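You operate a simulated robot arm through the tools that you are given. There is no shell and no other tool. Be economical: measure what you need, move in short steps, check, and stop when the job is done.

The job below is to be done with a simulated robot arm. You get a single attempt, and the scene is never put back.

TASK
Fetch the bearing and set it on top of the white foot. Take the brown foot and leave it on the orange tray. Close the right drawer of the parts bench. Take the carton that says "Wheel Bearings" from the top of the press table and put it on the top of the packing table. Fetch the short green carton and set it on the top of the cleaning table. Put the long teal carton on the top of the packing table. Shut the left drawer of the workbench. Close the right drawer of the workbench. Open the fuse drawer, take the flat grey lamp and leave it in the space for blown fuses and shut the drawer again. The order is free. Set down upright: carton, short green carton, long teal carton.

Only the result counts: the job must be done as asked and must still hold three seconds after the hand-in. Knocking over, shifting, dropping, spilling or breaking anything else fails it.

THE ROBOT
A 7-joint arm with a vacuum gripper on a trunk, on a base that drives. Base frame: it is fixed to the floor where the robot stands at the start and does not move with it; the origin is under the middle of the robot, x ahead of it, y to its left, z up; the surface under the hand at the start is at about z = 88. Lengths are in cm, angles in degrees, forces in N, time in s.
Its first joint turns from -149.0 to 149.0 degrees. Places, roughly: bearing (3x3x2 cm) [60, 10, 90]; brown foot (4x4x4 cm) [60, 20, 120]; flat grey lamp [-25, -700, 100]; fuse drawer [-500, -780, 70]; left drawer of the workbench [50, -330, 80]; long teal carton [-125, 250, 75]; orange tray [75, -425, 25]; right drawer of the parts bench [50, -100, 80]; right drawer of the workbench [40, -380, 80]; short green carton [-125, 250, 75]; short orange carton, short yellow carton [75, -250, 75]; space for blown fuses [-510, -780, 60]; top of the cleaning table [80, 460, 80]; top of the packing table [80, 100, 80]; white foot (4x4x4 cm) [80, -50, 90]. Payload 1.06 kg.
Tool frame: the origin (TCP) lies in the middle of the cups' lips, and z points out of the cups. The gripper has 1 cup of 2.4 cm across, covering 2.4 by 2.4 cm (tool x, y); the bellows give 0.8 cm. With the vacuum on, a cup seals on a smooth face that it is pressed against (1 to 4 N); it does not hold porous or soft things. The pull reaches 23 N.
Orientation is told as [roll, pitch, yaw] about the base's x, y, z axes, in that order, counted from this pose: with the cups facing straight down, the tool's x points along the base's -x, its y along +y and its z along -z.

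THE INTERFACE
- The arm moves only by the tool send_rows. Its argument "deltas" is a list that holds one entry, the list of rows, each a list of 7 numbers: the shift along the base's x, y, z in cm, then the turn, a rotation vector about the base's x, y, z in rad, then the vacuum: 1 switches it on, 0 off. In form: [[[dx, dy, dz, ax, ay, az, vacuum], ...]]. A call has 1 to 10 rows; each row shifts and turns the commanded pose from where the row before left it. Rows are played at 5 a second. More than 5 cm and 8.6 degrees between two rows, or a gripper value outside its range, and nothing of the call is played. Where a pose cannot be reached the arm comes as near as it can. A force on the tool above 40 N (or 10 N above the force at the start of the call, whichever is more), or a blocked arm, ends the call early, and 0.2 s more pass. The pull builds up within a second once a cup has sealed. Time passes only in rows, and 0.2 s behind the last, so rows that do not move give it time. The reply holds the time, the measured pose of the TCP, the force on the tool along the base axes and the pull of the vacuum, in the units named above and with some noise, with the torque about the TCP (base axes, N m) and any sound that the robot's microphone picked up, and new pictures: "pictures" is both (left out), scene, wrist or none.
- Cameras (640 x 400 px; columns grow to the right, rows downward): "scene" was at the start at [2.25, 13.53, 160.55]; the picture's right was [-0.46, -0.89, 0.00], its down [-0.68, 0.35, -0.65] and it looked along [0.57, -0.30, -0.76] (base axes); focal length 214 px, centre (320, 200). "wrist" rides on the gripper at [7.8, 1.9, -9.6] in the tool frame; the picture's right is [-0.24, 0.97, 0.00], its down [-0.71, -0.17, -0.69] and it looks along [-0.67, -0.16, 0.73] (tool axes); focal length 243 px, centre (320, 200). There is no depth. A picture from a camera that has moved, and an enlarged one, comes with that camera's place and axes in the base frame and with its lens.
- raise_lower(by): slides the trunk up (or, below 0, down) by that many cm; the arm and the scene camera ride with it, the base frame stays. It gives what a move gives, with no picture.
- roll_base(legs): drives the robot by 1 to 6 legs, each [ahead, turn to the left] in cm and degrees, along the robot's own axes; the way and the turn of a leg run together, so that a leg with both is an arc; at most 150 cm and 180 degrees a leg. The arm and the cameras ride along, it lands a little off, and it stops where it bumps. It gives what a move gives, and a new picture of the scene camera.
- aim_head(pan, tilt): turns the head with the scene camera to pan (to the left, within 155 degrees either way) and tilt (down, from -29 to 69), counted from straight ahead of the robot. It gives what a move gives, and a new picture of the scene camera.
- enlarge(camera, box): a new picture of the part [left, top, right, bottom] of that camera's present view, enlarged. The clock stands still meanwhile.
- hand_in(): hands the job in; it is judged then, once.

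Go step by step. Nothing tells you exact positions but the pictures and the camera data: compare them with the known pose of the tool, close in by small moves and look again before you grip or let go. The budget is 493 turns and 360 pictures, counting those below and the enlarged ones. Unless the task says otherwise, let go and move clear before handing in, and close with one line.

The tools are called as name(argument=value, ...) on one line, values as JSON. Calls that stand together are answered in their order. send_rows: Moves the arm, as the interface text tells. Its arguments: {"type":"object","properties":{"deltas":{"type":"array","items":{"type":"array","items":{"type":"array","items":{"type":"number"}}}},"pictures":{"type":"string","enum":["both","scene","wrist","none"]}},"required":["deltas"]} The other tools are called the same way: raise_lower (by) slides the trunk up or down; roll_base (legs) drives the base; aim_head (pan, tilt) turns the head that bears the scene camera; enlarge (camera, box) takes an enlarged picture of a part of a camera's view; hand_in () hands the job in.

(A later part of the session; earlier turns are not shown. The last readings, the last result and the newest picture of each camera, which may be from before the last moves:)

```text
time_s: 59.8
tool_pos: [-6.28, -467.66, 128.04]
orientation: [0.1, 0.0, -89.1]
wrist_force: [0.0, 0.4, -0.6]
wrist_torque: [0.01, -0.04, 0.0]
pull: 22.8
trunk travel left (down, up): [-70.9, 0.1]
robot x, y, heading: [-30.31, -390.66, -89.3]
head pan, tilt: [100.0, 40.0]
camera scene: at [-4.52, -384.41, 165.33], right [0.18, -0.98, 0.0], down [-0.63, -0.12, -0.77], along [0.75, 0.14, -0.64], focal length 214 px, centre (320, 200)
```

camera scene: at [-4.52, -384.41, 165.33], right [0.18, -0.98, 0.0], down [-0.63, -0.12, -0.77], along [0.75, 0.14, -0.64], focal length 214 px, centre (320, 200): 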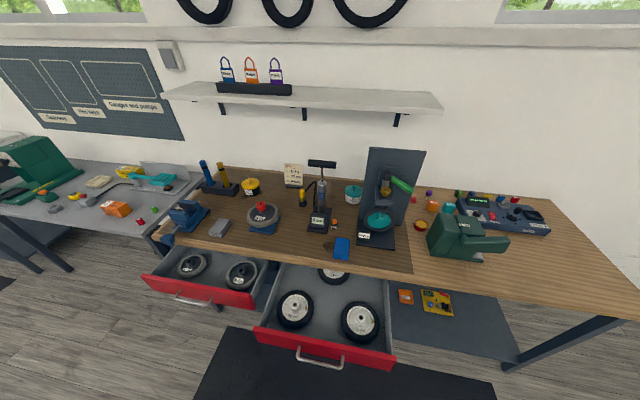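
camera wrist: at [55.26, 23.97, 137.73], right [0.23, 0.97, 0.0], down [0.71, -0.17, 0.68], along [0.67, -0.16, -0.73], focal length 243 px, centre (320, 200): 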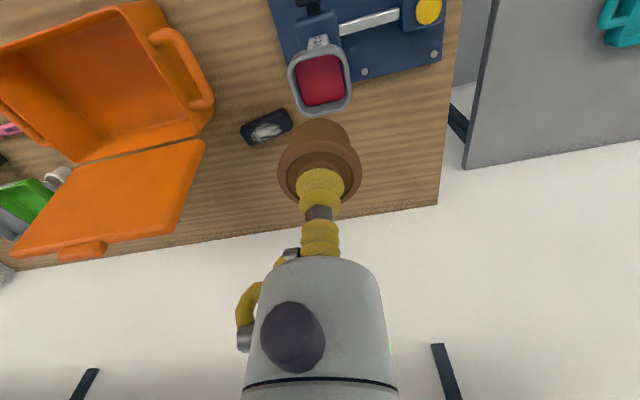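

The small orange tray lies on the lower shelf to the right of the drawers. Enlarging.

enlarge(camera="scene", box=[370, 250, 530, 350])

raise_lower(by=-50)

aim_head(pan=110, tilt=30)

```text
4.00 times, centred on (450, 300) of scene
camera zoom: at [-4.52, -384.41, 165.33], right [0.18, -0.98, 0.0], down [-0.63, -0.12, -0.77], along [0.75, 0.14, -0.64], focal length 858 px, centre (-200, -200)
```

zoom: 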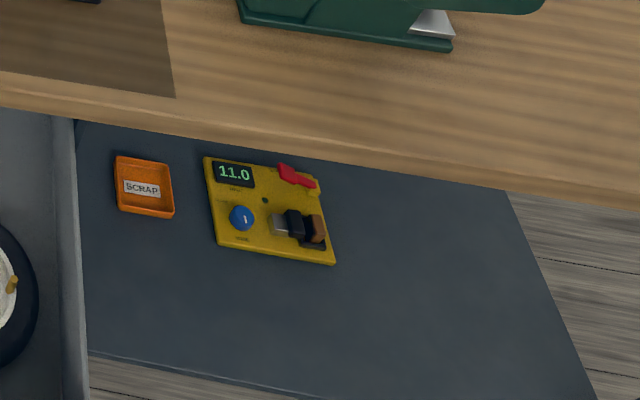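

```text
refused: -50 is not a number from -40 to 40
```

```text
time_s: 60.5
tool_pos: [-6.4, -467.73, 128.0]
orientation: [0.0, 0.1, -89.1]
wrist_force: [-0.1, 0.5, 0.2]
wrist_torque: [0.0, 0.01, 0.02]
pull: 22.9
trunk travel left (down, up): [-70.9, 0.1]
robot x, y, heading: [-29.65, -391.19, -89.3]
head pan, tilt: [110.0, 30.0]
camera scene: at [-4.41, -382.79, 166.86], right [0.35, -0.94, 0.0], down [-0.47, -0.18, -0.87], along [0.81, 0.31, -0.5], focal length 214 px, centre (320, 200)
```

scene: 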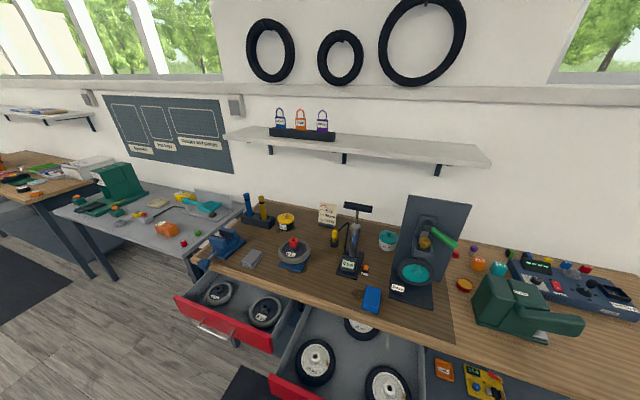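

The "SCRAP" tray sits at about [71, -427, 25], 25 cm behind the bench front edge. Plan: centre the arm, face the bench at y≈-427 from further back, lower the trunk, then drive the arm in underneath.

send_rows(deltas=[[[-4.7, 0.8, 0, 0, 0, 0, 1], [-4.7, 0.8, 0, 0, 0, 0, 1], [-4.7, 0.8, 0, 0, 0, 0, 1], [-4.7, 0.8, 0, 0, 0, 0, 1], [-4.5, 0.8, 0, 0, 0, 0, 1], [0, 0, 0, 0, 0, 0, 1]]], pictures="none")

roll_base(legs=[[36, 0], [0, 89.3], [-16, 0]])

```text
time_s: 61.9
tool_pos: [-29.73, -463.62, 128.1]
orientation: [0.0, 0.0, -89.2]
wrist_force: [-0.3, 0.6, -0.4]
wrist_torque: [-0.02, 0.02, 0.02]
pull: 23.4
trunk travel left (down, up): [-70.9, 0.1]
robot x, y, heading: [-29.61, -390.81, -89.4]
head pan, tilt: [110.0, 30.0]
```

```text
time_s: 68.9
tool_pos: [27.61, -432.78, 128.18]
orientation: [0.0, -0.1, -3.9]
wrist_force: [-0.5, -0.1, -0.1]
wrist_torque: [0.01, -0.06, 0.02]
pull: 23.2
trunk travel left (down, up): [-70.9, 0.1]
robot x, y, heading: [-45.01, -426.55, -4.3]
head pan, tilt: [110.0, 30.0]
camera scene: at [-50.91, -400.63, 166.86], right [0.96, 0.27, 0.0], down [0.14, -0.48, -0.87], along [-0.23, 0.83, -0.5], focal length 214 px, centre (320, 200)
```

scene: 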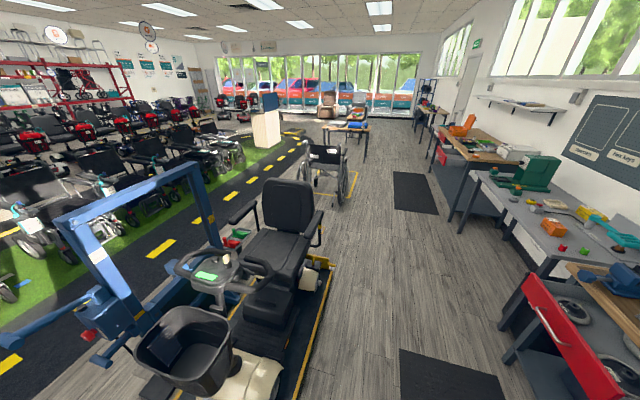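

Now lower the trunk and look ahead.

raise_lower(by=-40)

raise_lower(by=-26)

aim_head(pan=-5, tilt=25)

```text
time_s: 72.8
tool_pos: [27.63, -432.88, 88.14]
orientation: [0.0, 0.0, -4.1]
wrist_force: [-0.3, 0.1, -0.3]
wrist_torque: [0.01, 0.01, 0.0]
pull: 23.0
trunk travel left (down, up): [-30.9, 40.1]
robot x, y, heading: [-45.02, -426.68, -4.2]
head pan, tilt: [110.0, 30.0]
```

```text
time_s: 75.4
tool_pos: [27.68, -432.87, 62.34]
orientation: [0.0, 0.0, -4.1]
wrist_force: [-0.3, -0.3, -1.0]
wrist_torque: [0.02, 0.01, -0.04]
pull: 23.2
trunk travel left (down, up): [-4.9, 66.1]
robot x, y, heading: [-45.42, -426.26, -4.3]
head pan, tilt: [110.0, 30.0]
```

```text
time_s: 77.4
tool_pos: [27.73, -432.91, 62.09]
orientation: [-0.1, 0.0, -3.9]
wrist_force: [-0.7, 1.1, 0.0]
wrist_torque: [-0.01, 0.03, 0.01]
pull: 24.2
trunk travel left (down, up): [-4.9, 66.1]
robot x, y, heading: [-45.15, -426.92, -4.1]
head pan, tilt: [-5.0, 25.0]
camera scene: at [-39.29, -410.82, 101.66], right [-0.16, -0.99, 0.0], down [-0.42, 0.07, -0.91], along [0.89, -0.15, -0.42], focal length 214 px, centre (320, 200)
```

scene: 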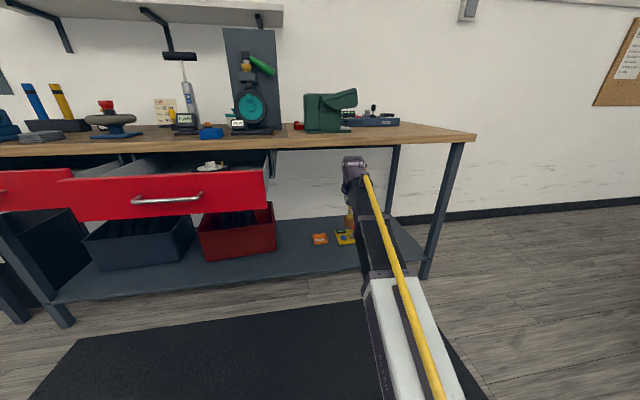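

Clear view: tray on the lower shelf, left of the yellow gauge. Lower the arm in front of the bench first.

send_rows(deltas=[[[0, 0.5, -4.5, 0, 0, 0, 1], [0, 0.5, -4.5, 0, 0, 0, 1], [0, 0.5, -4.5, 0, 0, 0, 1], [0, 0.5, -4.5, 0, 0, 0, 1], [0, 0.5, -4.5, 0, 0, 0, 1], [0, 0, 0, 0, 0, 0, 1]]])

```text
time_s: 78.8
tool_pos: [27.78, -430.18, 39.63]
orientation: [0.0, -0.1, -4.0]
wrist_force: [-0.2, -0.8, -0.4]
wrist_torque: [-0.01, -0.01, 0.03]
pull: 23.2
trunk travel left (down, up): [-4.9, 66.1]
robot x, y, heading: [-45.25, -426.78, -4.3]
head pan, tilt: [-5.0, 25.0]
camera scene: at [-39.29, -410.82, 101.66], right [-0.16, -0.99, 0.0], down [-0.42, 0.07, -0.91], along [0.89, -0.15, -0.42], focal length 214 px, centre (320, 200)
camera wrist: at [20.1, -427.93, 49.29], right [0.3, 0.95, 0.0], down [0.69, -0.22, 0.68], along [0.65, -0.21, -0.73], focal length 243 px, centre (320, 200)
```

scene: 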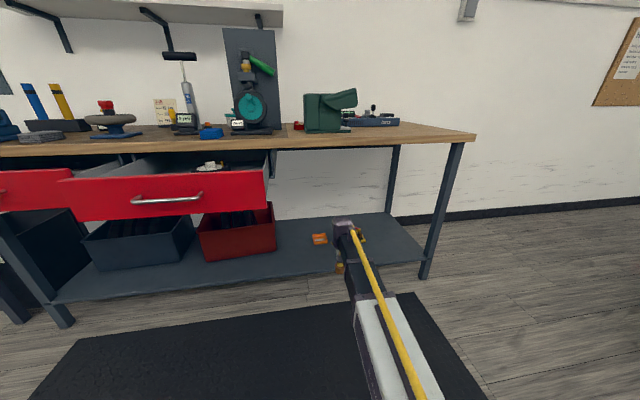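
wrist: 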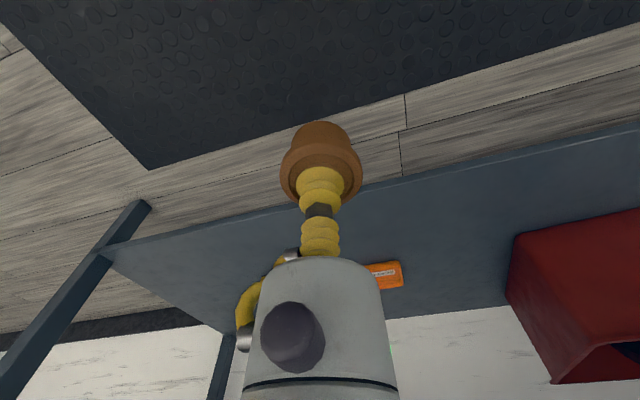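

Tray estimate ≈ [75, -429.5, ~21]. Driving forward 28 cm brings the arm under the bench, well below its top and right of the drawer.

roll_base(legs=[[28, 0]])

send_rows(deltas=[[[3, 0.5, 0, 0, 0, 0, 1], [3, 0.5, 0, 0, 0, 0, 1], [3, 0.5, 0, 0, 0, 0, 1], [0, 0, 0, 0, 0, 0, 1]]], pictures="wrist")

```text
time_s: 80.7
tool_pos: [55.92, -432.55, 39.61]
orientation: [0.0, 0.0, -4.2]
wrist_force: [-1.0, -0.4, -1.0]
wrist_torque: [0.0, 0.0, 0.01]
pull: 22.8
trunk travel left (down, up): [-4.9, 66.1]
robot x, y, heading: [-16.67, -428.84, -4.3]
head pan, tilt: [-5.0, 25.0]
camera scene: at [-11.01, -412.96, 101.66], right [-0.16, -0.99, 0.0], down [-0.42, 0.07, -0.91], along [0.89, -0.15, -0.42], focal length 214 px, centre (320, 200)
```

scene: 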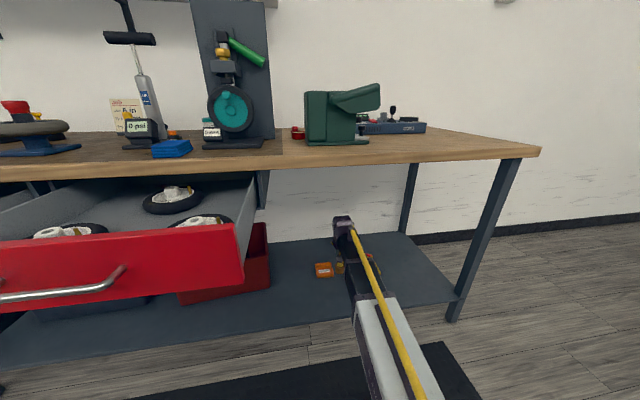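

```text
time_s: 81.7
tool_pos: [65.26, -431.03, 39.75]
orientation: [0.0, 0.0, -4.1]
wrist_force: [0.1, -0.2, -0.6]
wrist_torque: [-0.03, -0.04, 0.04]
pull: 23.1
trunk travel left (down, up): [-4.9, 66.1]
robot x, y, heading: [-16.79, -428.89, -4.4]
head pan, tilt: [-5.0, 25.0]
camera wrist: at [57.5, -428.71, 49.36], right [0.3, 0.95, 0.0], down [0.69, -0.22, 0.68], along [0.65, -0.21, -0.73], focal length 243 px, centre (320, 200)
```

wrist: 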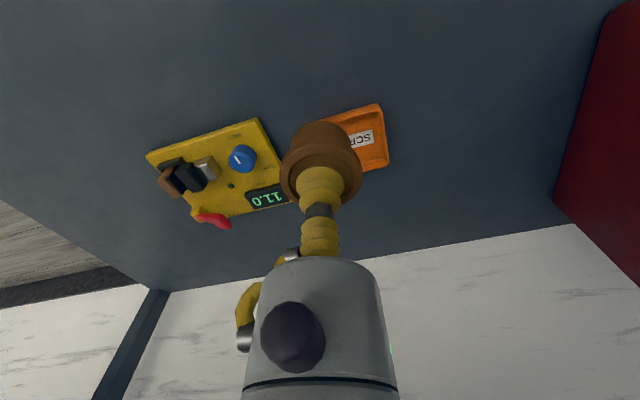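

The tray is just ahead, partly hidden by the foot: about [73.5, -430]. Moving over it.

send_rows(deltas=[[[2, 1, 0, 0, 0, 0, 1], [3, 0.5, 0, 0, 0, 0, 1], [0, 0, -3, 0, 0, 0, 1], [0, 0, 0, 0, 0, 0, 1]]], pictures="wrist")

enlarge(camera="wrist", box=[200, 60, 440, 260])

```text
time_s: 82.7
tool_pos: [70.05, -429.48, 36.85]
orientation: [0.0, 0.1, -4.1]
wrist_force: [0.5, -0.3, -0.1]
wrist_torque: [0.01, -0.03, 0.0]
pull: 23.4
trunk travel left (down, up): [-4.9, 66.1]
robot x, y, heading: [-16.95, -428.58, -4.7]
head pan, tilt: [-5.0, 25.0]
camera wrist: at [62.44, -427.17, 46.5], right [0.3, 0.95, 0.0], down [0.69, -0.22, 0.68], along [0.65, -0.21, -0.73], focal length 243 px, centre (320, 200)
```

wrist: 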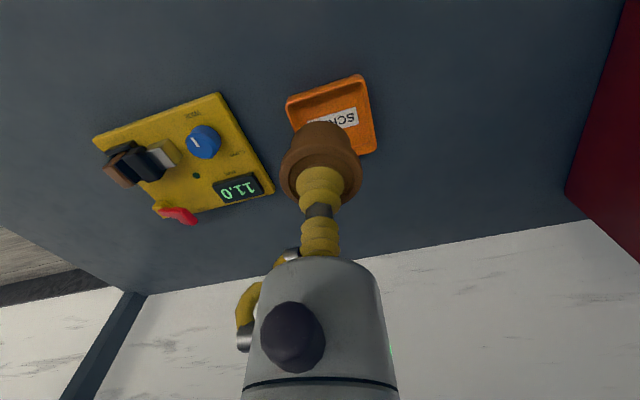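

```text
2.00 times, centred on (320, 160) of wrist
camera zoom: at [62.44, -427.17, 46.5], right [0.3, 0.95, 0.0], down [0.69, -0.22, 0.68], along [0.65, -0.21, -0.73], focal length 485 px, centre (320, 280)
```

zoom: 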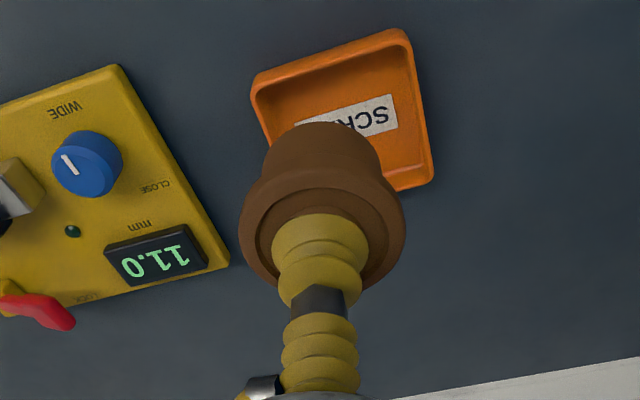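

Tray centre ≈ [74.2, -429.7]. Moving over it and descending.

send_rows(deltas=[[[4.1, -0.2, 0, 0, 0, 0, 1], [0, 0, -3, 0, 0, 0, 1], [0, 0, -2, 0, 0, 0, 1], [0, 0, 0, 0, 0, 0, 1]]], pictures="none")

enlarge(camera="wrist", box=[200, 60, 440, 260])

```text
time_s: 83.7
tool_pos: [74.11, -429.69, 31.44]
orientation: [0.0, -0.1, -4.2]
wrist_force: [-0.8, 0.1, -1.7]
wrist_torque: [-0.02, 0.01, -0.02]
pull: 23.2
trunk travel left (down, up): [-4.9, 66.1]
robot x, y, heading: [-17.07, -428.79, -4.4]
head pan, tilt: [-5.0, 25.0]
```

```text
2.00 times, centred on (320, 160) of wrist
camera zoom: at [66.39, -427.44, 41.18], right [0.3, 0.95, 0.0], down [0.69, -0.22, 0.68], along [0.65, -0.21, -0.73], focal length 485 px, centre (320, 280)
```

zoom: 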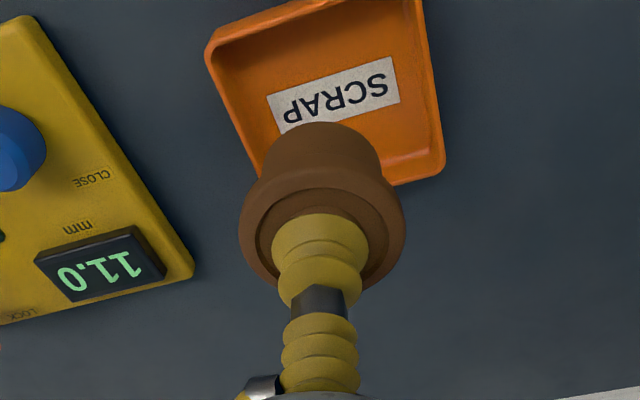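

Nearly centred. Descend to a gentle contact.

send_rows(deltas=[[[0.4, -0.25, -2, 0, 0, 0, 1], [0, 0, -2, 0, 0, 0, 1], [0, 0, 0, 0, 0, 0, 1]]], pictures="none")

enlarge(camera="wrist", box=[200, 60, 440, 260])

```text
time_s: 84.5
tool_pos: [74.35, -429.86, 27.6]
orientation: [-0.1, 0.0, -4.2]
wrist_force: [0.1, -0.4, -0.3]
wrist_torque: [-0.03, 0.01, 0.01]
pull: 23.0
trunk travel left (down, up): [-4.9, 66.1]
robot x, y, heading: [-16.73, -429.04, -4.5]
head pan, tilt: [-5.0, 25.0]
```

```text
2.00 times, centred on (320, 160) of wrist
camera zoom: at [66.74, -427.53, 37.28], right [0.3, 0.95, 0.0], down [0.69, -0.22, 0.68], along [0.65, -0.21, -0.73], focal length 485 px, centre (320, 280)
```

zoom: 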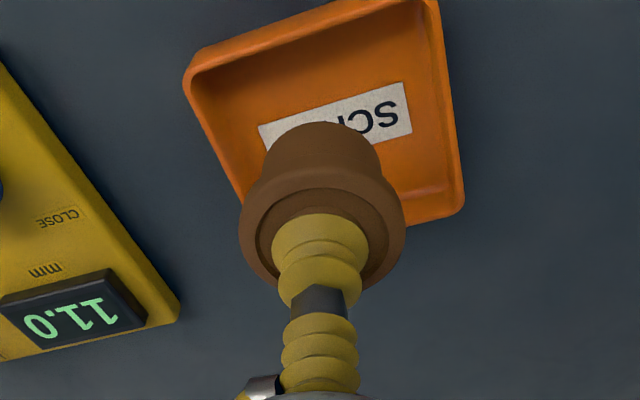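

send_rows(deltas=[[[0, 0, -1, 0, 0, 0, 1], [0, 0, -0.5, 0, 0, 0, 1], [0, 0, -0.4, 0, 0, 0, 1], [0, 0, 0, 0, 0, 0, 1]]], pictures="wrist")

```text
time_s: 85.5
tool_pos: [74.31, -430.02, 25.9]
orientation: [-0.1, -0.1, -4.1]
wrist_force: [0.3, -0.5, -0.6]
wrist_torque: [0.04, 0.01, 0.0]
pull: 22.7
trunk travel left (down, up): [-4.9, 66.1]
robot x, y, heading: [-16.98, -429.06, -4.5]
head pan, tilt: [-5.0, 25.0]
camera wrist: at [66.78, -427.74, 35.45], right [0.3, 0.95, 0.0], down [0.69, -0.22, 0.68], along [0.65, -0.21, -0.73], focal length 243 px, centre (320, 200)
```

wrist: 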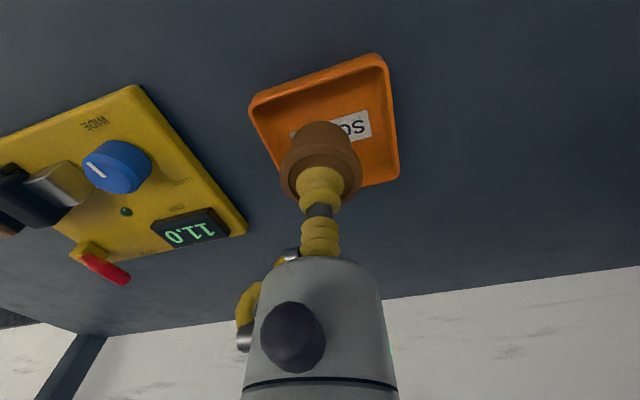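

send_rows(deltas=[[[0, 0, -0.4, 0, 0, 0, 1], [0, 0, -0.4, 0, 0, 0, 1], [0, 0, -0.3, 0, 0, 0, 1], [0, 0, 0, 0, 0, 0, 1]]], pictures="none")

```text
time_s: 86.5
tool_pos: [74.53, -429.94, 24.67]
orientation: [0.0, 0.0, -4.2]
wrist_force: [0.7, 0.0, 0.5]
wrist_torque: [-0.02, 0.03, -0.01]
pull: 23.4
trunk travel left (down, up): [-4.9, 66.1]
robot x, y, heading: [-16.64, -429.06, -4.2]
head pan, tilt: [-5.0, 25.0]
```

send_rows(deltas=[[[0, 0, -0.3, 0, 0, 0, 1], [0, 0, -0.3, 0, 0, 0, 1], [0, 0, 0, 0, 0, 0, 1]]], pictures="none")

enlarge(camera="wrist", box=[200, 60, 440, 260])

```text
time_s: 87.3
tool_pos: [74.47, -429.87, 24.07]
orientation: [0.0, 0.0, -4.2]
wrist_force: [0.1, -0.7, -0.1]
wrist_torque: [-0.01, 0.01, 0.01]
pull: 23.0
trunk travel left (down, up): [-4.9, 66.1]
robot x, y, heading: [-16.73, -429.12, -4.4]
head pan, tilt: [-5.0, 25.0]
```

```text
2.00 times, centred on (320, 160) of wrist
camera zoom: at [66.83, -427.62, 33.7], right [0.3, 0.95, 0.0], down [0.69, -0.22, 0.68], along [0.65, -0.21, -0.73], focal length 485 px, centre (320, 280)
```

zoom: 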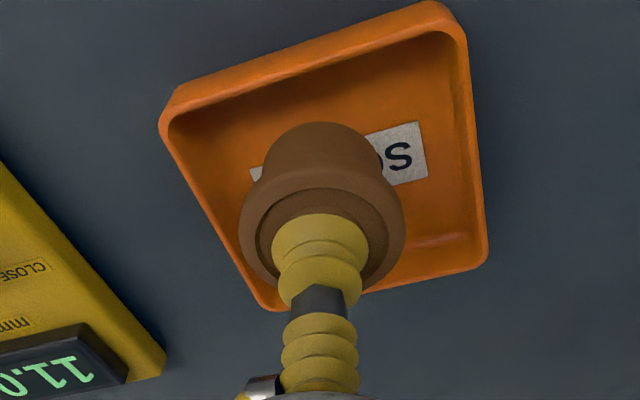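

Well centred over the tray; continuing the slow descent.

send_rows(deltas=[[[0, 0, -0.3, 0, 0, 0, 1], [0, 0, -0.3, 0, 0, 0, 1], [0, 0, -0.3, 0, 0, 0, 1], [0, 0, 0, 0, 0, 0, 1]]], pictures="none")

send_rows(deltas=[[[0, 0, -0.2, 0, 0, 0, 1], [0, 0, -0.2, 0, 0, 0, 1], [0, 0, 0, 0, 0, 0, 1]]], pictures="none")

```text
time_s: 88.3
tool_pos: [74.63, -429.91, 23.08]
orientation: [0.0, 0.0, -4.2]
wrist_force: [-0.7, 0.3, -0.1]
wrist_torque: [0.01, 0.0, 0.0]
pull: 22.5
trunk travel left (down, up): [-4.9, 66.1]
robot x, y, heading: [-16.8, -429.17, -4.5]
head pan, tilt: [-5.0, 25.0]
```

```text
time_s: 89.1
tool_pos: [74.55, -429.86, 22.73]
orientation: [0.1, 0.0, -4.2]
wrist_force: [-0.4, 0.7, -1.1]
wrist_torque: [0.02, -0.01, -0.01]
pull: 22.8
trunk travel left (down, up): [-4.9, 66.1]
robot x, y, heading: [-16.76, -429.1, -4.6]
head pan, tilt: [-5.0, 25.0]
```

send_rows(deltas=[[[0, 0, -0.3, 0, 0, 0, 1], [0, 0, -0.3, 0, 0, 0, 1], [0, 0, -0.2, 0, 0, 0, 1], [0, 0, 0, 0, 0, 0, 1]]], pictures="none")

enlarge(camera="wrist", box=[200, 60, 440, 260])

```text
time_s: 90.1
tool_pos: [74.45, -429.96, 22.01]
orientation: [0.0, 0.0, -4.2]
wrist_force: [-0.7, -0.6, -0.8]
wrist_torque: [0.0, 0.02, -0.01]
pull: 22.3
trunk travel left (down, up): [-4.9, 66.1]
robot x, y, heading: [-16.73, -428.59, -4.4]
head pan, tilt: [-5.0, 25.0]
```

```text
2.00 times, centred on (320, 160) of wrist
camera zoom: at [66.86, -427.61, 31.66], right [0.3, 0.95, 0.0], down [0.69, -0.22, 0.68], along [0.65, -0.21, -0.73], focal length 485 px, centre (320, 280)
```

zoom: 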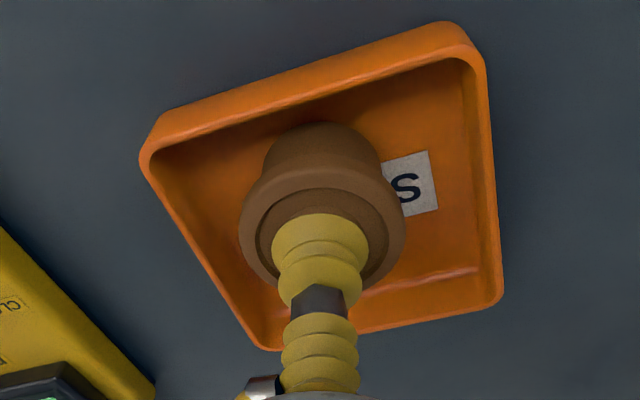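

The tray floor is lower than assumed (≈16), so its centre is really ≈[76.5, -430.6]. Rise a bit, shift, and continue.

send_rows(deltas=[[[0, 0, 1.5, 0, 0, 0, 1], [1.9, -0.6, 0, 0, 0, 0, 1], [0, 0, -1.2, 0, 0, 0, 1], [0, 0, 0, 0, 0, 0, 1]]], pictures="none")

enlarge(camera="wrist", box=[200, 60, 440, 260])

```text
time_s: 91.1
tool_pos: [76.46, -430.53, 22.18]
orientation: [0.1, 0.0, -4.3]
wrist_force: [-0.1, 1.1, -1.1]
wrist_torque: [-0.01, 0.03, 0.03]
pull: 23.1
trunk travel left (down, up): [-4.9, 66.1]
robot x, y, heading: [-17.38, -428.77, -4.4]
head pan, tilt: [-5.0, 25.0]
```

```text
2.00 times, centred on (320, 160) of wrist
camera zoom: at [68.8, -428.25, 31.88], right [0.3, 0.95, 0.0], down [0.69, -0.22, 0.68], along [0.65, -0.21, -0.73], focal length 485 px, centre (320, 280)
```

zoom: 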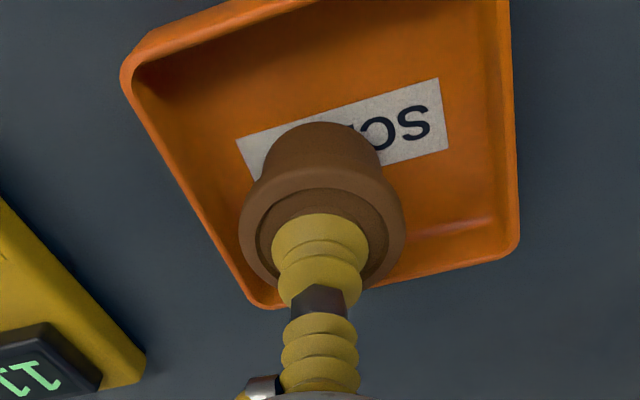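

send_rows(deltas=[[[0, 0, -0.5, 0, 0, 0, 1], [0, 0, -0.4, 0, 0, 0, 1], [0, 0, -0.3, 0, 0, 0, 1], [0, 0, 0, 0, 0, 0, 1]]], pictures="none")

send_rows(deltas=[[[0, 0, -0.3, 0, 0, 0, 1], [0, 0, -0.3, 0, 0, 0, 1], [0, 0, 0, 0, 0, 0, 1]]], pictures="none")

enlarge(camera="wrist", box=[200, 60, 440, 260])

```text
time_s: 92.1
tool_pos: [76.43, -430.51, 21.25]
orientation: [0.0, -0.1, -4.2]
wrist_force: [1.3, -0.9, 18.0]
wrist_torque: [0.04, 0.05, 0.05]
pull: 22.9
trunk travel left (down, up): [-4.9, 66.1]
robot x, y, heading: [-16.78, -428.97, -4.4]
head pan, tilt: [-5.0, 25.0]
```

```text
time_s: 92.9
tool_pos: [76.5, -430.51, 20.88]
orientation: [0.0, -0.3, -4.1]
wrist_force: [1.6, 0.1, 30.3]
wrist_torque: [0.0, 0.08, -0.02]
pull: 22.5
trunk travel left (down, up): [-4.9, 66.1]
robot x, y, heading: [-16.73, -428.9, -4.5]
head pan, tilt: [-5.0, 25.0]
```

```text
2.00 times, centred on (320, 160) of wrist
camera zoom: at [68.75, -428.26, 30.47], right [0.3, 0.95, 0.0], down [0.69, -0.22, 0.69], along [0.65, -0.21, -0.73], focal length 485 px, centre (320, 280)
```

zoom: 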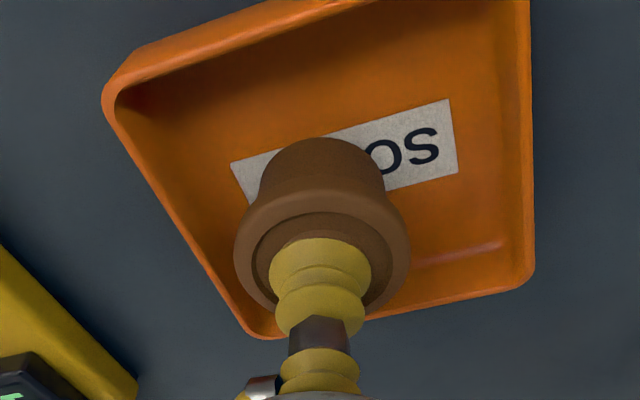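

In contact. Relieve the pressure, release, and rise.

send_rows(deltas=[[[0, 0, 0.6, 0, 0, 0, 1], [0, 0, 0.3, 0, 0, 0, 0], [0, 0, 0, 0, 0, 0, 0], [0, 0, 0, 0, 0, 0, 0], [0, 0, 0, 0, 0, 0, 0], [0, 0, 0, 0, 0, 0, 0], [0, 0, 0.5, 0, 0, 0, 0], [0, 0, 2, 0, 0, 0, 0], [0, 0, 4, 0, 0, 0, 0]]], pictures="wrist")

```text
time_s: 94.9
tool_pos: [76.54, -430.51, 28.29]
orientation: [0.0, 0.1, -4.2]
wrist_force: [1.0, 0.2, 0.4]
wrist_torque: [0.02, 0.01, 0.01]
pull: 0.2
trunk travel left (down, up): [-4.9, 66.1]
robot x, y, heading: [-16.92, -429.2, -4.3]
head pan, tilt: [-5.0, 25.0]
camera wrist: at [68.83, -428.22, 38.03], right [0.3, 0.95, 0.0], down [0.69, -0.22, 0.68], along [0.65, -0.21, -0.73], focal length 243 px, centre (320, 200)
```

wrist: 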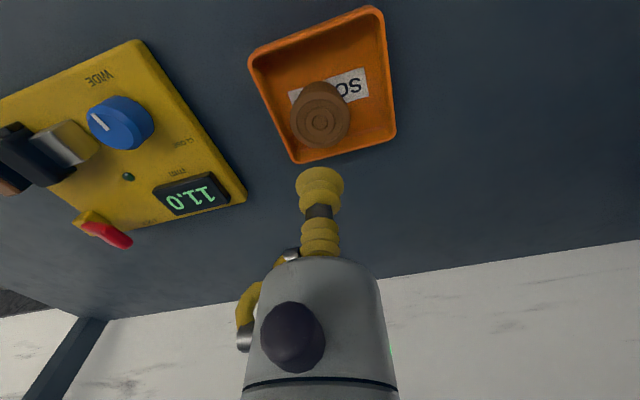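

The brown foot stands in the orange tray. Backing the arm out from under the bench.

send_rows(deltas=[[[0, 0, 4, 0, 0, 0, 0], [0, 0, 4, 0, 0, 0, 0], [0, 0, 4, 0, 0, 0, 0], [-4.5, 0, 0, 0, 0, 0, 0], [-4.5, 0, 0, 0, 0, 0, 0], [-4.5, 0, 0, 0, 0, 0, 0], [-4.5, 0, 0, 0, 0, 0, 0], [0, 0, 0, 0, 0, 0, 0]]], pictures="none")

roll_base(legs=[[-32, 0]])

aim_head(pan=25, tilt=30)

```text
time_s: 96.7
tool_pos: [58.23, -430.51, 39.86]
orientation: [0.0, 0.0, -4.1]
wrist_force: [0.4, 1.0, -0.8]
wrist_torque: [0.01, 0.01, 0.0]
pull: 0.1
trunk travel left (down, up): [-4.9, 66.1]
robot x, y, heading: [-16.93, -428.48, -4.5]
head pan, tilt: [-5.0, 25.0]
```

```text
time_s: 98.8
tool_pos: [26.56, -427.94, 39.84]
orientation: [-0.1, 0.1, -3.9]
wrist_force: [0.6, 0.8, -0.6]
wrist_torque: [-0.02, 0.0, 0.01]
pull: 0.0
trunk travel left (down, up): [-4.9, 66.1]
robot x, y, heading: [-48.54, -426.61, -4.4]
head pan, tilt: [-5.0, 25.0]
camera scene: at [-42.68, -410.57, 101.66], right [-0.16, -0.99, 0.0], down [-0.42, 0.07, -0.91], along [0.89, -0.14, -0.42], focal length 214 px, centre (320, 200)
```

scene: 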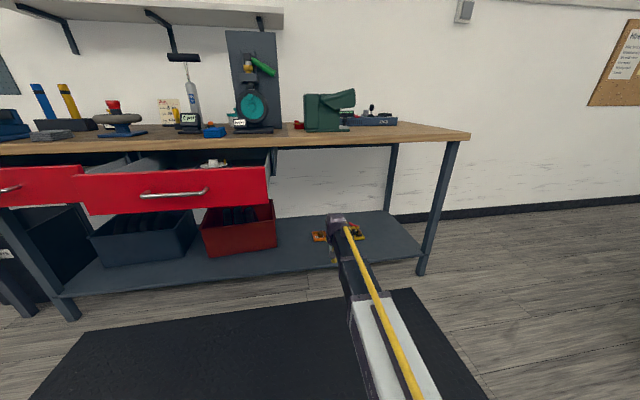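

```text
time_s: 99.8
tool_pos: [26.71, -427.87, 39.85]
orientation: [0.0, 0.1, -4.0]
wrist_force: [-0.3, -0.1, 0.3]
wrist_torque: [0.02, 0.0, -0.03]
pull: 0.1
trunk travel left (down, up): [-4.9, 66.1]
robot x, y, heading: [-48.45, -426.54, -4.0]
head pan, tilt: [25.0, 30.0]
camera scene: at [-43.31, -405.9, 100.87], right [0.35, -0.94, 0.0], down [-0.47, -0.18, -0.87], along [0.81, 0.31, -0.5], focal length 214 px, centre (320, 200)
```

scene: 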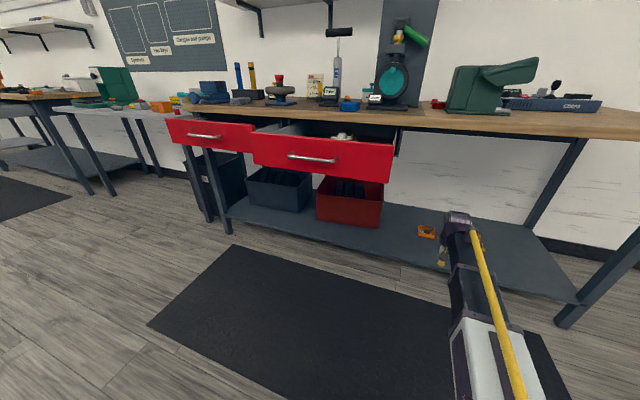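

Drawer front spans y -353…-405, z 71–83. I'll back off a little, raise the trunk, and turn the tool horizontal (facing +x) to push the drawers.

roll_base(legs=[[-14, 0]])

raise_lower(by=18)

send_rows(deltas=[[[1.5, 0, 1.5, 0, 0, 0.07, 0], [1.5, 0, 1.5, 0, -0.131, 0, 0], [1.5, 0, 1.5, 0, -0.131, 0, 0], [1.5, 0, 1.5, 0, -0.131, 0, 0], [1.5, 0, 1.5, 0, -0.131, 0, 0], [1.5, 0, 1.5, 0, -0.131, 0, 0], [1.5, 0, 1.5, 0, -0.131, 0, 0]]], pictures="scene")

```text
time_s: 101.1
tool_pos: [12.52, -426.81, 39.82]
orientation: [0.0, 0.1, -3.9]
wrist_force: [-0.5, 0.1, 0.4]
wrist_torque: [0.02, -0.03, -0.02]
pull: 0.0
trunk travel left (down, up): [-4.9, 66.1]
robot x, y, heading: [-62.56, -424.98, -4.2]
head pan, tilt: [25.0, 30.0]
camera scene: at [-57.44, -404.85, 100.86], right [0.36, -0.93, 0.0], down [-0.47, -0.18, -0.87], along [0.81, 0.31, -0.5], focal length 214 px, centre (320, 200)
```

scene: 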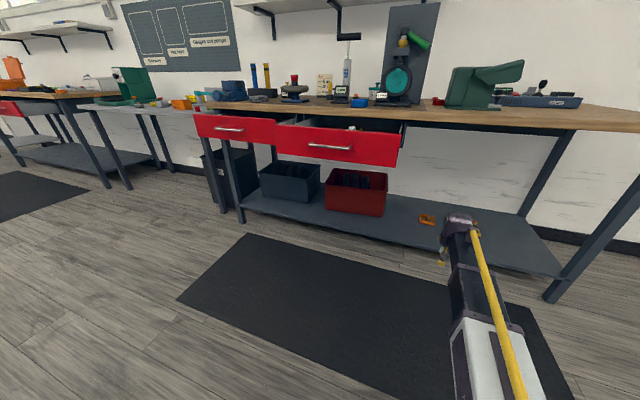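

```text
time_s: 103.1
tool_pos: [12.54, -426.82, 57.87]
orientation: [0.0, 0.1, -4.0]
wrist_force: [0.2, -0.4, 0.1]
wrist_torque: [0.03, 0.01, 0.0]
pull: 0.0
trunk travel left (down, up): [-22.9, 48.1]
robot x, y, heading: [-62.73, -425.51, -4.3]
head pan, tilt: [25.0, 30.0]
```

```text
time_s: 104.7
tool_pos: [22.98, -426.76, 68.37]
orientation: [0.0, -45.1, 0.1]
wrist_force: [-0.1, -0.5, -0.2]
wrist_torque: [0.01, 0.01, 0.02]
pull: 0.1
trunk travel left (down, up): [-22.9, 48.1]
robot x, y, heading: [-62.81, -425.32, -4.1]
head pan, tilt: [25.0, 30.0]
camera scene: at [-57.44, -404.85, 118.86], right [0.36, -0.93, 0.0], down [-0.47, -0.18, -0.87], along [0.81, 0.31, -0.5], focal length 214 px, centre (320, 200)
```

scene: 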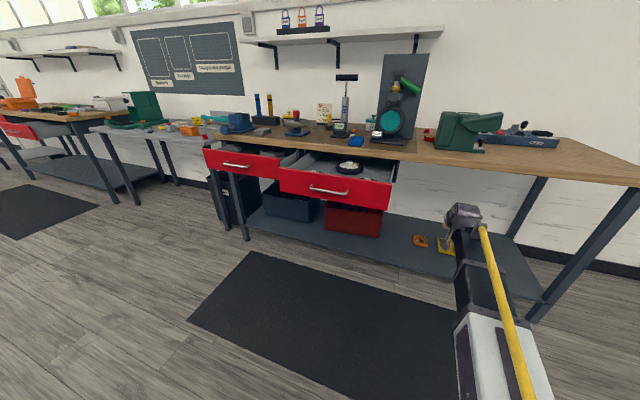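

Half turned; continue to horizontal.

send_rows(deltas=[[[0.5, 0, 1.3, 0, -0.131, 0, 0], [0.5, 0, 1.3, 0, -0.131, 0, 0], [0.5, 0, 1.3, 0, -0.131, 0, 0], [0.5, 0, 1.3, 0, -0.131, 0, 0], [0.5, 0, 1.3, 0, -0.131, 0, 0], [0.5, 0, 1.0, 0, -0.13, 0, 0], [0, 0, 0, 0, 0, 0, 0]]])

```text
time_s: 106.3
tool_pos: [25.98, -427.01, 75.85]
orientation: [-165.7, -90.0, 165.7]
wrist_force: [0.2, -0.1, 0.1]
wrist_torque: [0.01, -0.01, 0.02]
pull: 0.1
trunk travel left (down, up): [-22.9, 48.1]
robot x, y, heading: [-62.31, -425.68, -4.2]
head pan, tilt: [25.0, 30.0]
camera scene: at [-57.44, -404.85, 118.86], right [0.36, -0.93, 0.0], down [-0.47, -0.18, -0.87], along [0.81, 0.31, -0.5], focal length 214 px, centre (320, 200)
camera wrist: at [16.46, -425.16, 68.04], right [0.0, 0.97, 0.23], down [-0.69, -0.17, 0.71], along [0.73, -0.16, 0.67], focal length 243 px, centre (320, 200)
```

scene: 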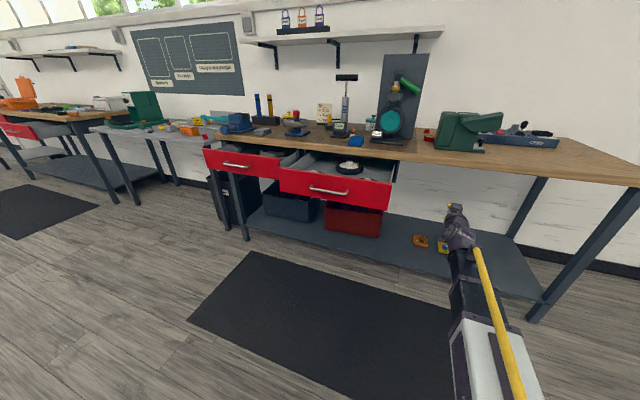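
wrist: 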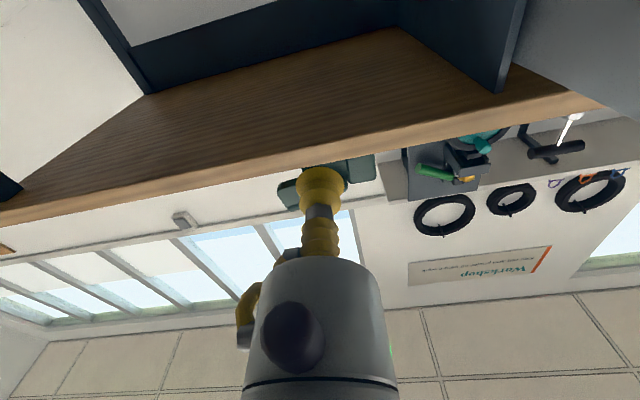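

Tool is horizontal. Moving in front of the right drawer's face, right of its handle.

send_rows(deltas=[[[-4, 1, 0.2, 0, 0, 0, 0], [-4, 2, 0.2, 0, 0, 0, 0], [-4, 2, 0.2, 0, 0, 0, 0], [0, 4.7, 0.2, 0, 0, 0, 0], [0, 4.7, 0.2, 0, 0, 0, 0], [0, 4.7, 0, 0, 0, 0, 0], [0, 4.7, 0, 0, 0, 0, 0], [0, 4.7, 0, 0, 0, 0, 0], [0, 4.2, 0, 0, 0, 0, 0], [0, 0, 0, 0, 0, 0, 0]]])

```text
time_s: 108.5
tool_pos: [14.03, -394.01, 76.47]
orientation: [-131.8, -90.0, 131.7]
wrist_force: [0.1, 1.2, -0.7]
wrist_torque: [-0.02, -0.02, 0.03]
pull: 0.1
trunk travel left (down, up): [-22.9, 48.1]
robot x, y, heading: [-62.26, -425.39, -4.4]
head pan, tilt: [25.0, 30.0]
camera scene: at [-57.44, -404.85, 118.86], right [0.36, -0.93, 0.0], down [-0.47, -0.18, -0.87], along [0.81, 0.31, -0.5], focal length 214 px, centre (320, 200)
camera wrist: at [4.42, -392.28, 68.75], right [0.0, 0.97, 0.23], down [-0.69, -0.17, 0.71], along [0.73, -0.16, 0.67], focal length 243 px, centre (320, 200)
```

scene: 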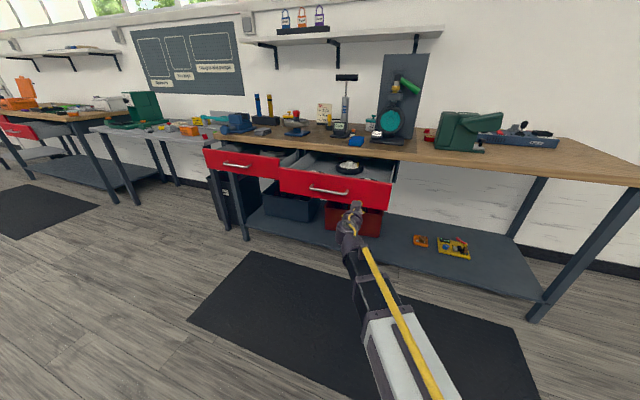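
wrist: 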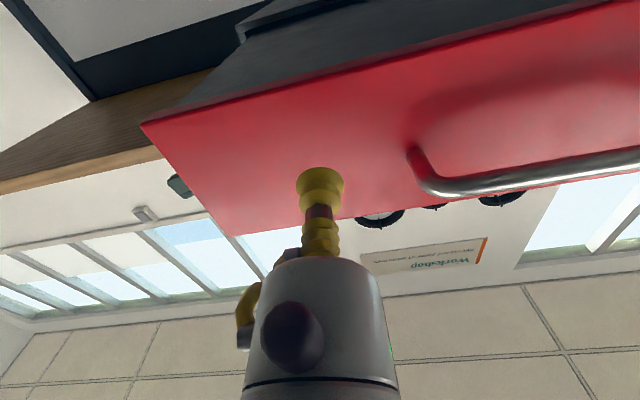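

The cup faces the red drawer front. Pushing forward gently.

send_rows(deltas=[[[1.5, 0, 0, 0, 0, 0, 0], [1.5, 0, 0, 0, 0, 0, 0], [1.5, 0, 0, 0, 0, 0, 0], [1.5, 0, 0, 0, 0, 0, 0], [1.5, 0, 0, 0, 0, 0, 0], [1, 0, 0, 0, 0, 0, 0], [1, 0, 0, 0, 0, 0, 0], [1, 0, 0, 0, 0, 0, 0]]], pictures="scene")

```text
time_s: 110.3
tool_pos: [24.53, -394.11, 76.8]
orientation: [-125.4, -90.0, 125.4]
wrist_force: [-0.7, 0.5, 0.2]
wrist_torque: [-0.01, -0.01, 0.01]
pull: 0.1
trunk travel left (down, up): [-22.9, 48.1]
robot x, y, heading: [-62.47, -425.52, -4.2]
head pan, tilt: [25.0, 30.0]
camera scene: at [-57.44, -404.84, 118.86], right [0.35, -0.93, 0.0], down [-0.47, -0.18, -0.87], along [0.81, 0.31, -0.5], focal length 214 px, centre (320, 200)
```

scene: 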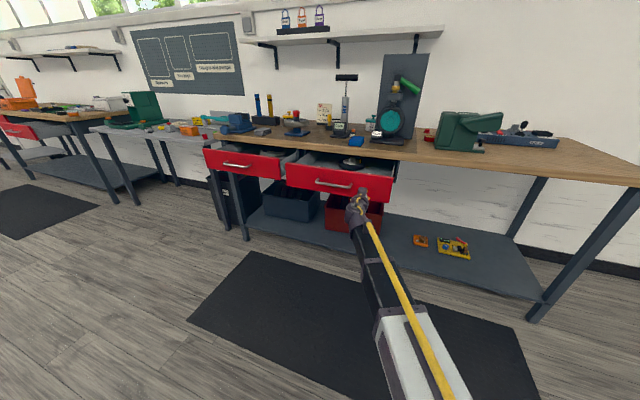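

The drawer moves easily. Continue.

send_rows(deltas=[[[1.2, 0, 0, 0, 0, 0, 0], [1.2, 0, 0, 0, 0, 0, 0], [1.2, 0, 0, 0, 0, 0, 0], [1.2, 0, 0, 0, 0, 0, 0], [1.2, 0, 0, 0, 0, 0, 0], [1.2, 0, 0, 0, 0, 0, 0], [1.2, 0, 0, 0, 0, 0, 0]]], pictures="none")

send_rows(deltas=[[[1.2, 0, 0, 0, 0, 0, 0], [1.2, 0, 0, 0, 0, 0, 0], [1.2, 0, 0, 0, 0, 0, 0], [1.2, 0, 0, 0, 0, 0, 0], [1.2, 0, 0, 0, 0, 0, 0], [0.6, 0, 0, 0, 0, 0, 0]]], pictures="scene")

```text
time_s: 111.9
tool_pos: [32.83, -394.11, 76.75]
orientation: [-118.9, -89.9, 118.9]
wrist_force: [-1.1, 1.4, -0.5]
wrist_torque: [0.01, 0.02, 0.03]
pull: 0.0
trunk travel left (down, up): [-22.9, 48.1]
robot x, y, heading: [-62.74, -425.44, -4.0]
head pan, tilt: [25.0, 30.0]
```

```text
time_s: 113.3
tool_pos: [39.5, -394.23, 76.75]
orientation: [-128.1, -89.9, 128.0]
wrist_force: [-1.5, -0.3, 0.2]
wrist_torque: [0.03, 0.02, 0.02]
pull: 0.0
trunk travel left (down, up): [-22.9, 48.1]
robot x, y, heading: [-62.8, -425.85, -4.3]
head pan, tilt: [25.0, 30.0]
camera scene: at [-57.45, -404.84, 118.86], right [0.36, -0.93, 0.0], down [-0.47, -0.18, -0.87], along [0.81, 0.31, -0.5], focal length 214 px, centre (320, 200)
```

scene: 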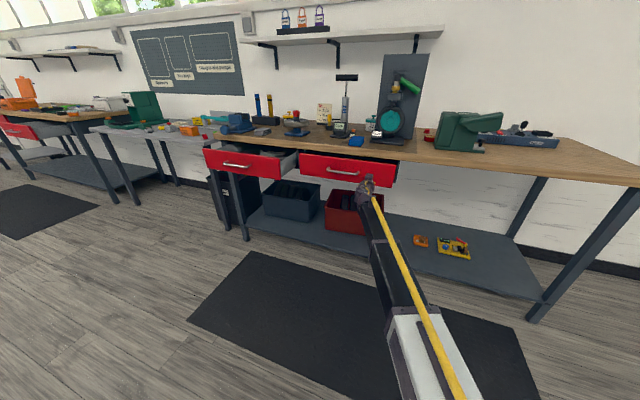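

send_rows(deltas=[[[1, 0, 0, 0, 0, 0, 0], [1, 0, 0, 0, 0, 0, 0], [1, 0, 0, 0, 0, 0, 0], [1, 0, 0, 0, 0, 0, 0], [1, 0, 0, 0, 0, 0, 0]]], pictures="scene")

enlarge(camera="scene", box=[190, 130, 420, 260])

```text
time_s: 114.5
tool_pos: [44.55, -394.12, 76.84]
orientation: [-127.4, -89.8, 127.4]
wrist_force: [0.0, -1.1, 0.5]
wrist_torque: [0.0, -0.01, 0.05]
pull: 0.0
trunk travel left (down, up): [-22.9, 48.1]
robot x, y, heading: [-62.64, -425.24, -4.4]
head pan, tilt: [25.0, 30.0]
camera scene: at [-57.44, -404.84, 118.86], right [0.35, -0.93, 0.0], down [-0.47, -0.18, -0.87], along [0.81, 0.31, -0.5], focal length 214 px, centre (320, 200)
```

scene: 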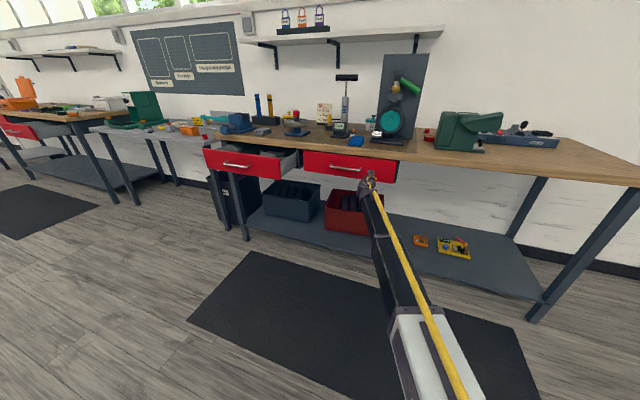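

```text
2.78 times, centred on (305, 195) of scene
camera zoom: at [-57.44, -404.84, 118.86], right [0.35, -0.93, 0.0], down [-0.47, -0.18, -0.87], along [0.81, 0.31, -0.5], focal length 597 px, centre (362, 214)
```

zoom: 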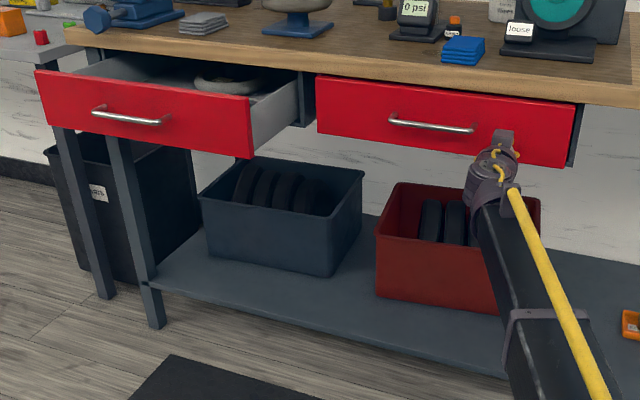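

Nearly closed; pushing on to the stop.

send_rows(deltas=[[[0.6, 0, 0, 0, 0, 0, 0], [0.6, 0, 0, 0, 0, 0, 0], [0.6, 0, 0, 0, 0, 0, 0], [0.6, 0, 0, 0, 0, 0, 0], [0, 0, 0, 0, 0, 0, 0]]], pictures="none")

```text
time_s: 115.7
tool_pos: [46.87, -394.22, 76.81]
orientation: [-122.8, -89.9, 122.7]
wrist_force: [-1.7, 0.0, 0.3]
wrist_torque: [-0.02, -0.01, 0.01]
pull: 0.0
trunk travel left (down, up): [-22.9, 48.1]
robot x, y, heading: [-62.76, -425.65, -4.0]
head pan, tilt: [25.0, 30.0]
```

send_rows(deltas=[[[0.6, 0, 0, 0, 0, 0, 0], [0.6, 0, 0, 0, 0, 0, 0], [0.6, 0, 0, 0, 0, 0, 0], [0.6, 0, 0, 0, 0, 0, 0], [0, 0, 0, 0, 0, 0, 0]]], pictures="none")

enlarge(camera="scene", box=[190, 130, 420, 260])

```text
time_s: 116.4
tool_pos: [47.68, -394.16, 76.69]
orientation: [-104.9, -89.9, 104.8]
wrist_force: [-11.7, -2.5, 1.6]
wrist_torque: [-0.02, 0.11, 0.05]
pull: 0.0
trunk travel left (down, up): [-22.9, 48.1]
robot x, y, heading: [-62.49, -425.31, -4.1]
head pan, tilt: [25.0, 30.0]
stopped in row 3: the force on the tool passed its limit at 47 N (the readings are from after the stop); the commanded pose is now the measured one
```

```text
2.78 times, centred on (305, 195) of scene
camera zoom: at [-57.61, -404.86, 118.88], right [0.36, -0.93, 0.0], down [-0.47, -0.18, -0.87], along [0.81, 0.31, -0.5], focal length 597 px, centre (362, 214)
```

zoom: 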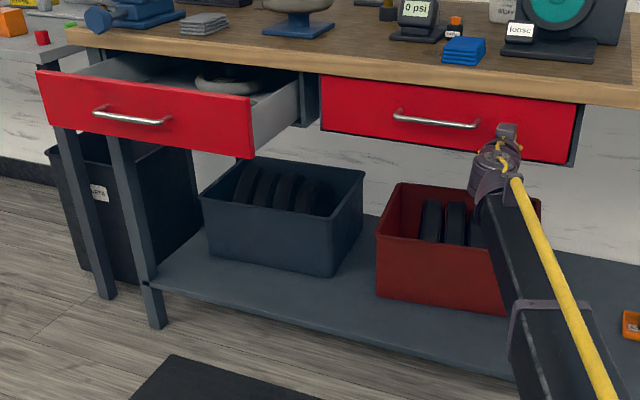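

The right workbench drawer is shut. Retract, raise above drawer level, and reposition for the left drawer.

send_rows(deltas=[[[-3, 0, 0, 0, 0, 0, 0], [-4, 0, 0, 0, 0, 0, 0], [-4, 0, 0, 0, 0, 0, 0], [-4, 0, 0, 0, 0, 0, 0], [-4, -1, 0, 0, 0, 0, 0], [-4, -2, 0, 0, 0, 0, 0], [-4, -2, 0, 0, 0, 0, 0], [-3, -2, 0, 0, 0, 0, 0]]], pictures="none")

raise_lower(by=26)

roll_base(legs=[[0, 68], [46, 0], [0, -64]])

```text
time_s: 118.2
tool_pos: [17.54, -401.23, 76.56]
orientation: [-58.9, -90.0, 58.8]
wrist_force: [1.0, 0.4, 0.1]
wrist_torque: [-0.01, -0.01, -0.02]
pull: 0.1
trunk travel left (down, up): [-22.9, 48.1]
robot x, y, heading: [-62.73, -425.14, -4.2]
head pan, tilt: [25.0, 30.0]
```

```text
time_s: 120.9
tool_pos: [17.49, -401.15, 102.52]
orientation: [-48.0, -89.8, 47.8]
wrist_force: [-0.5, 0.6, -0.4]
wrist_torque: [-0.02, 0.0, 0.0]
pull: 0.0
trunk travel left (down, up): [-48.9, 22.1]
robot x, y, heading: [-62.59, -425.44, -4.3]
head pan, tilt: [25.0, 30.0]
```

```text
time_s: 127.7
tool_pos: [-20.85, -304.41, 102.66]
orientation: [-62.2, -89.9, 119.1]
wrist_force: [-0.6, 0.0, -0.2]
wrist_torque: [-0.01, -0.02, 0.0]
pull: 0.0
trunk travel left (down, up): [-48.9, 22.1]
robot x, y, heading: [-43.73, -385.15, 52.8]
head pan, tilt: [25.0, 30.0]
stopped in leg 3: the robot was blocked; the commanded pose is now the measured one
camera scene: at [-58.48, -369.33, 144.86], right [0.98, -0.21, 0.0], down [-0.1, -0.49, -0.87], along [0.18, 0.85, -0.5], focal length 214 px, centre (320, 200)
```

scene: 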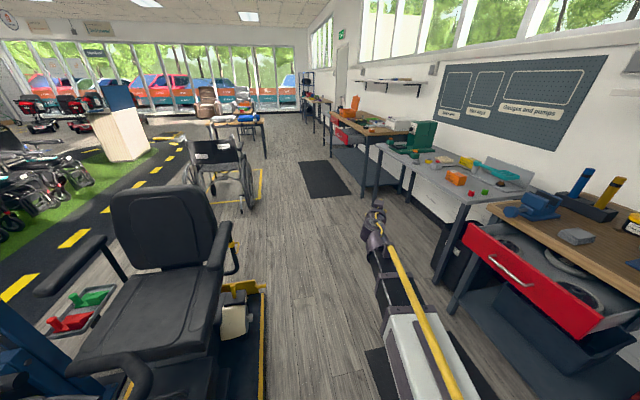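

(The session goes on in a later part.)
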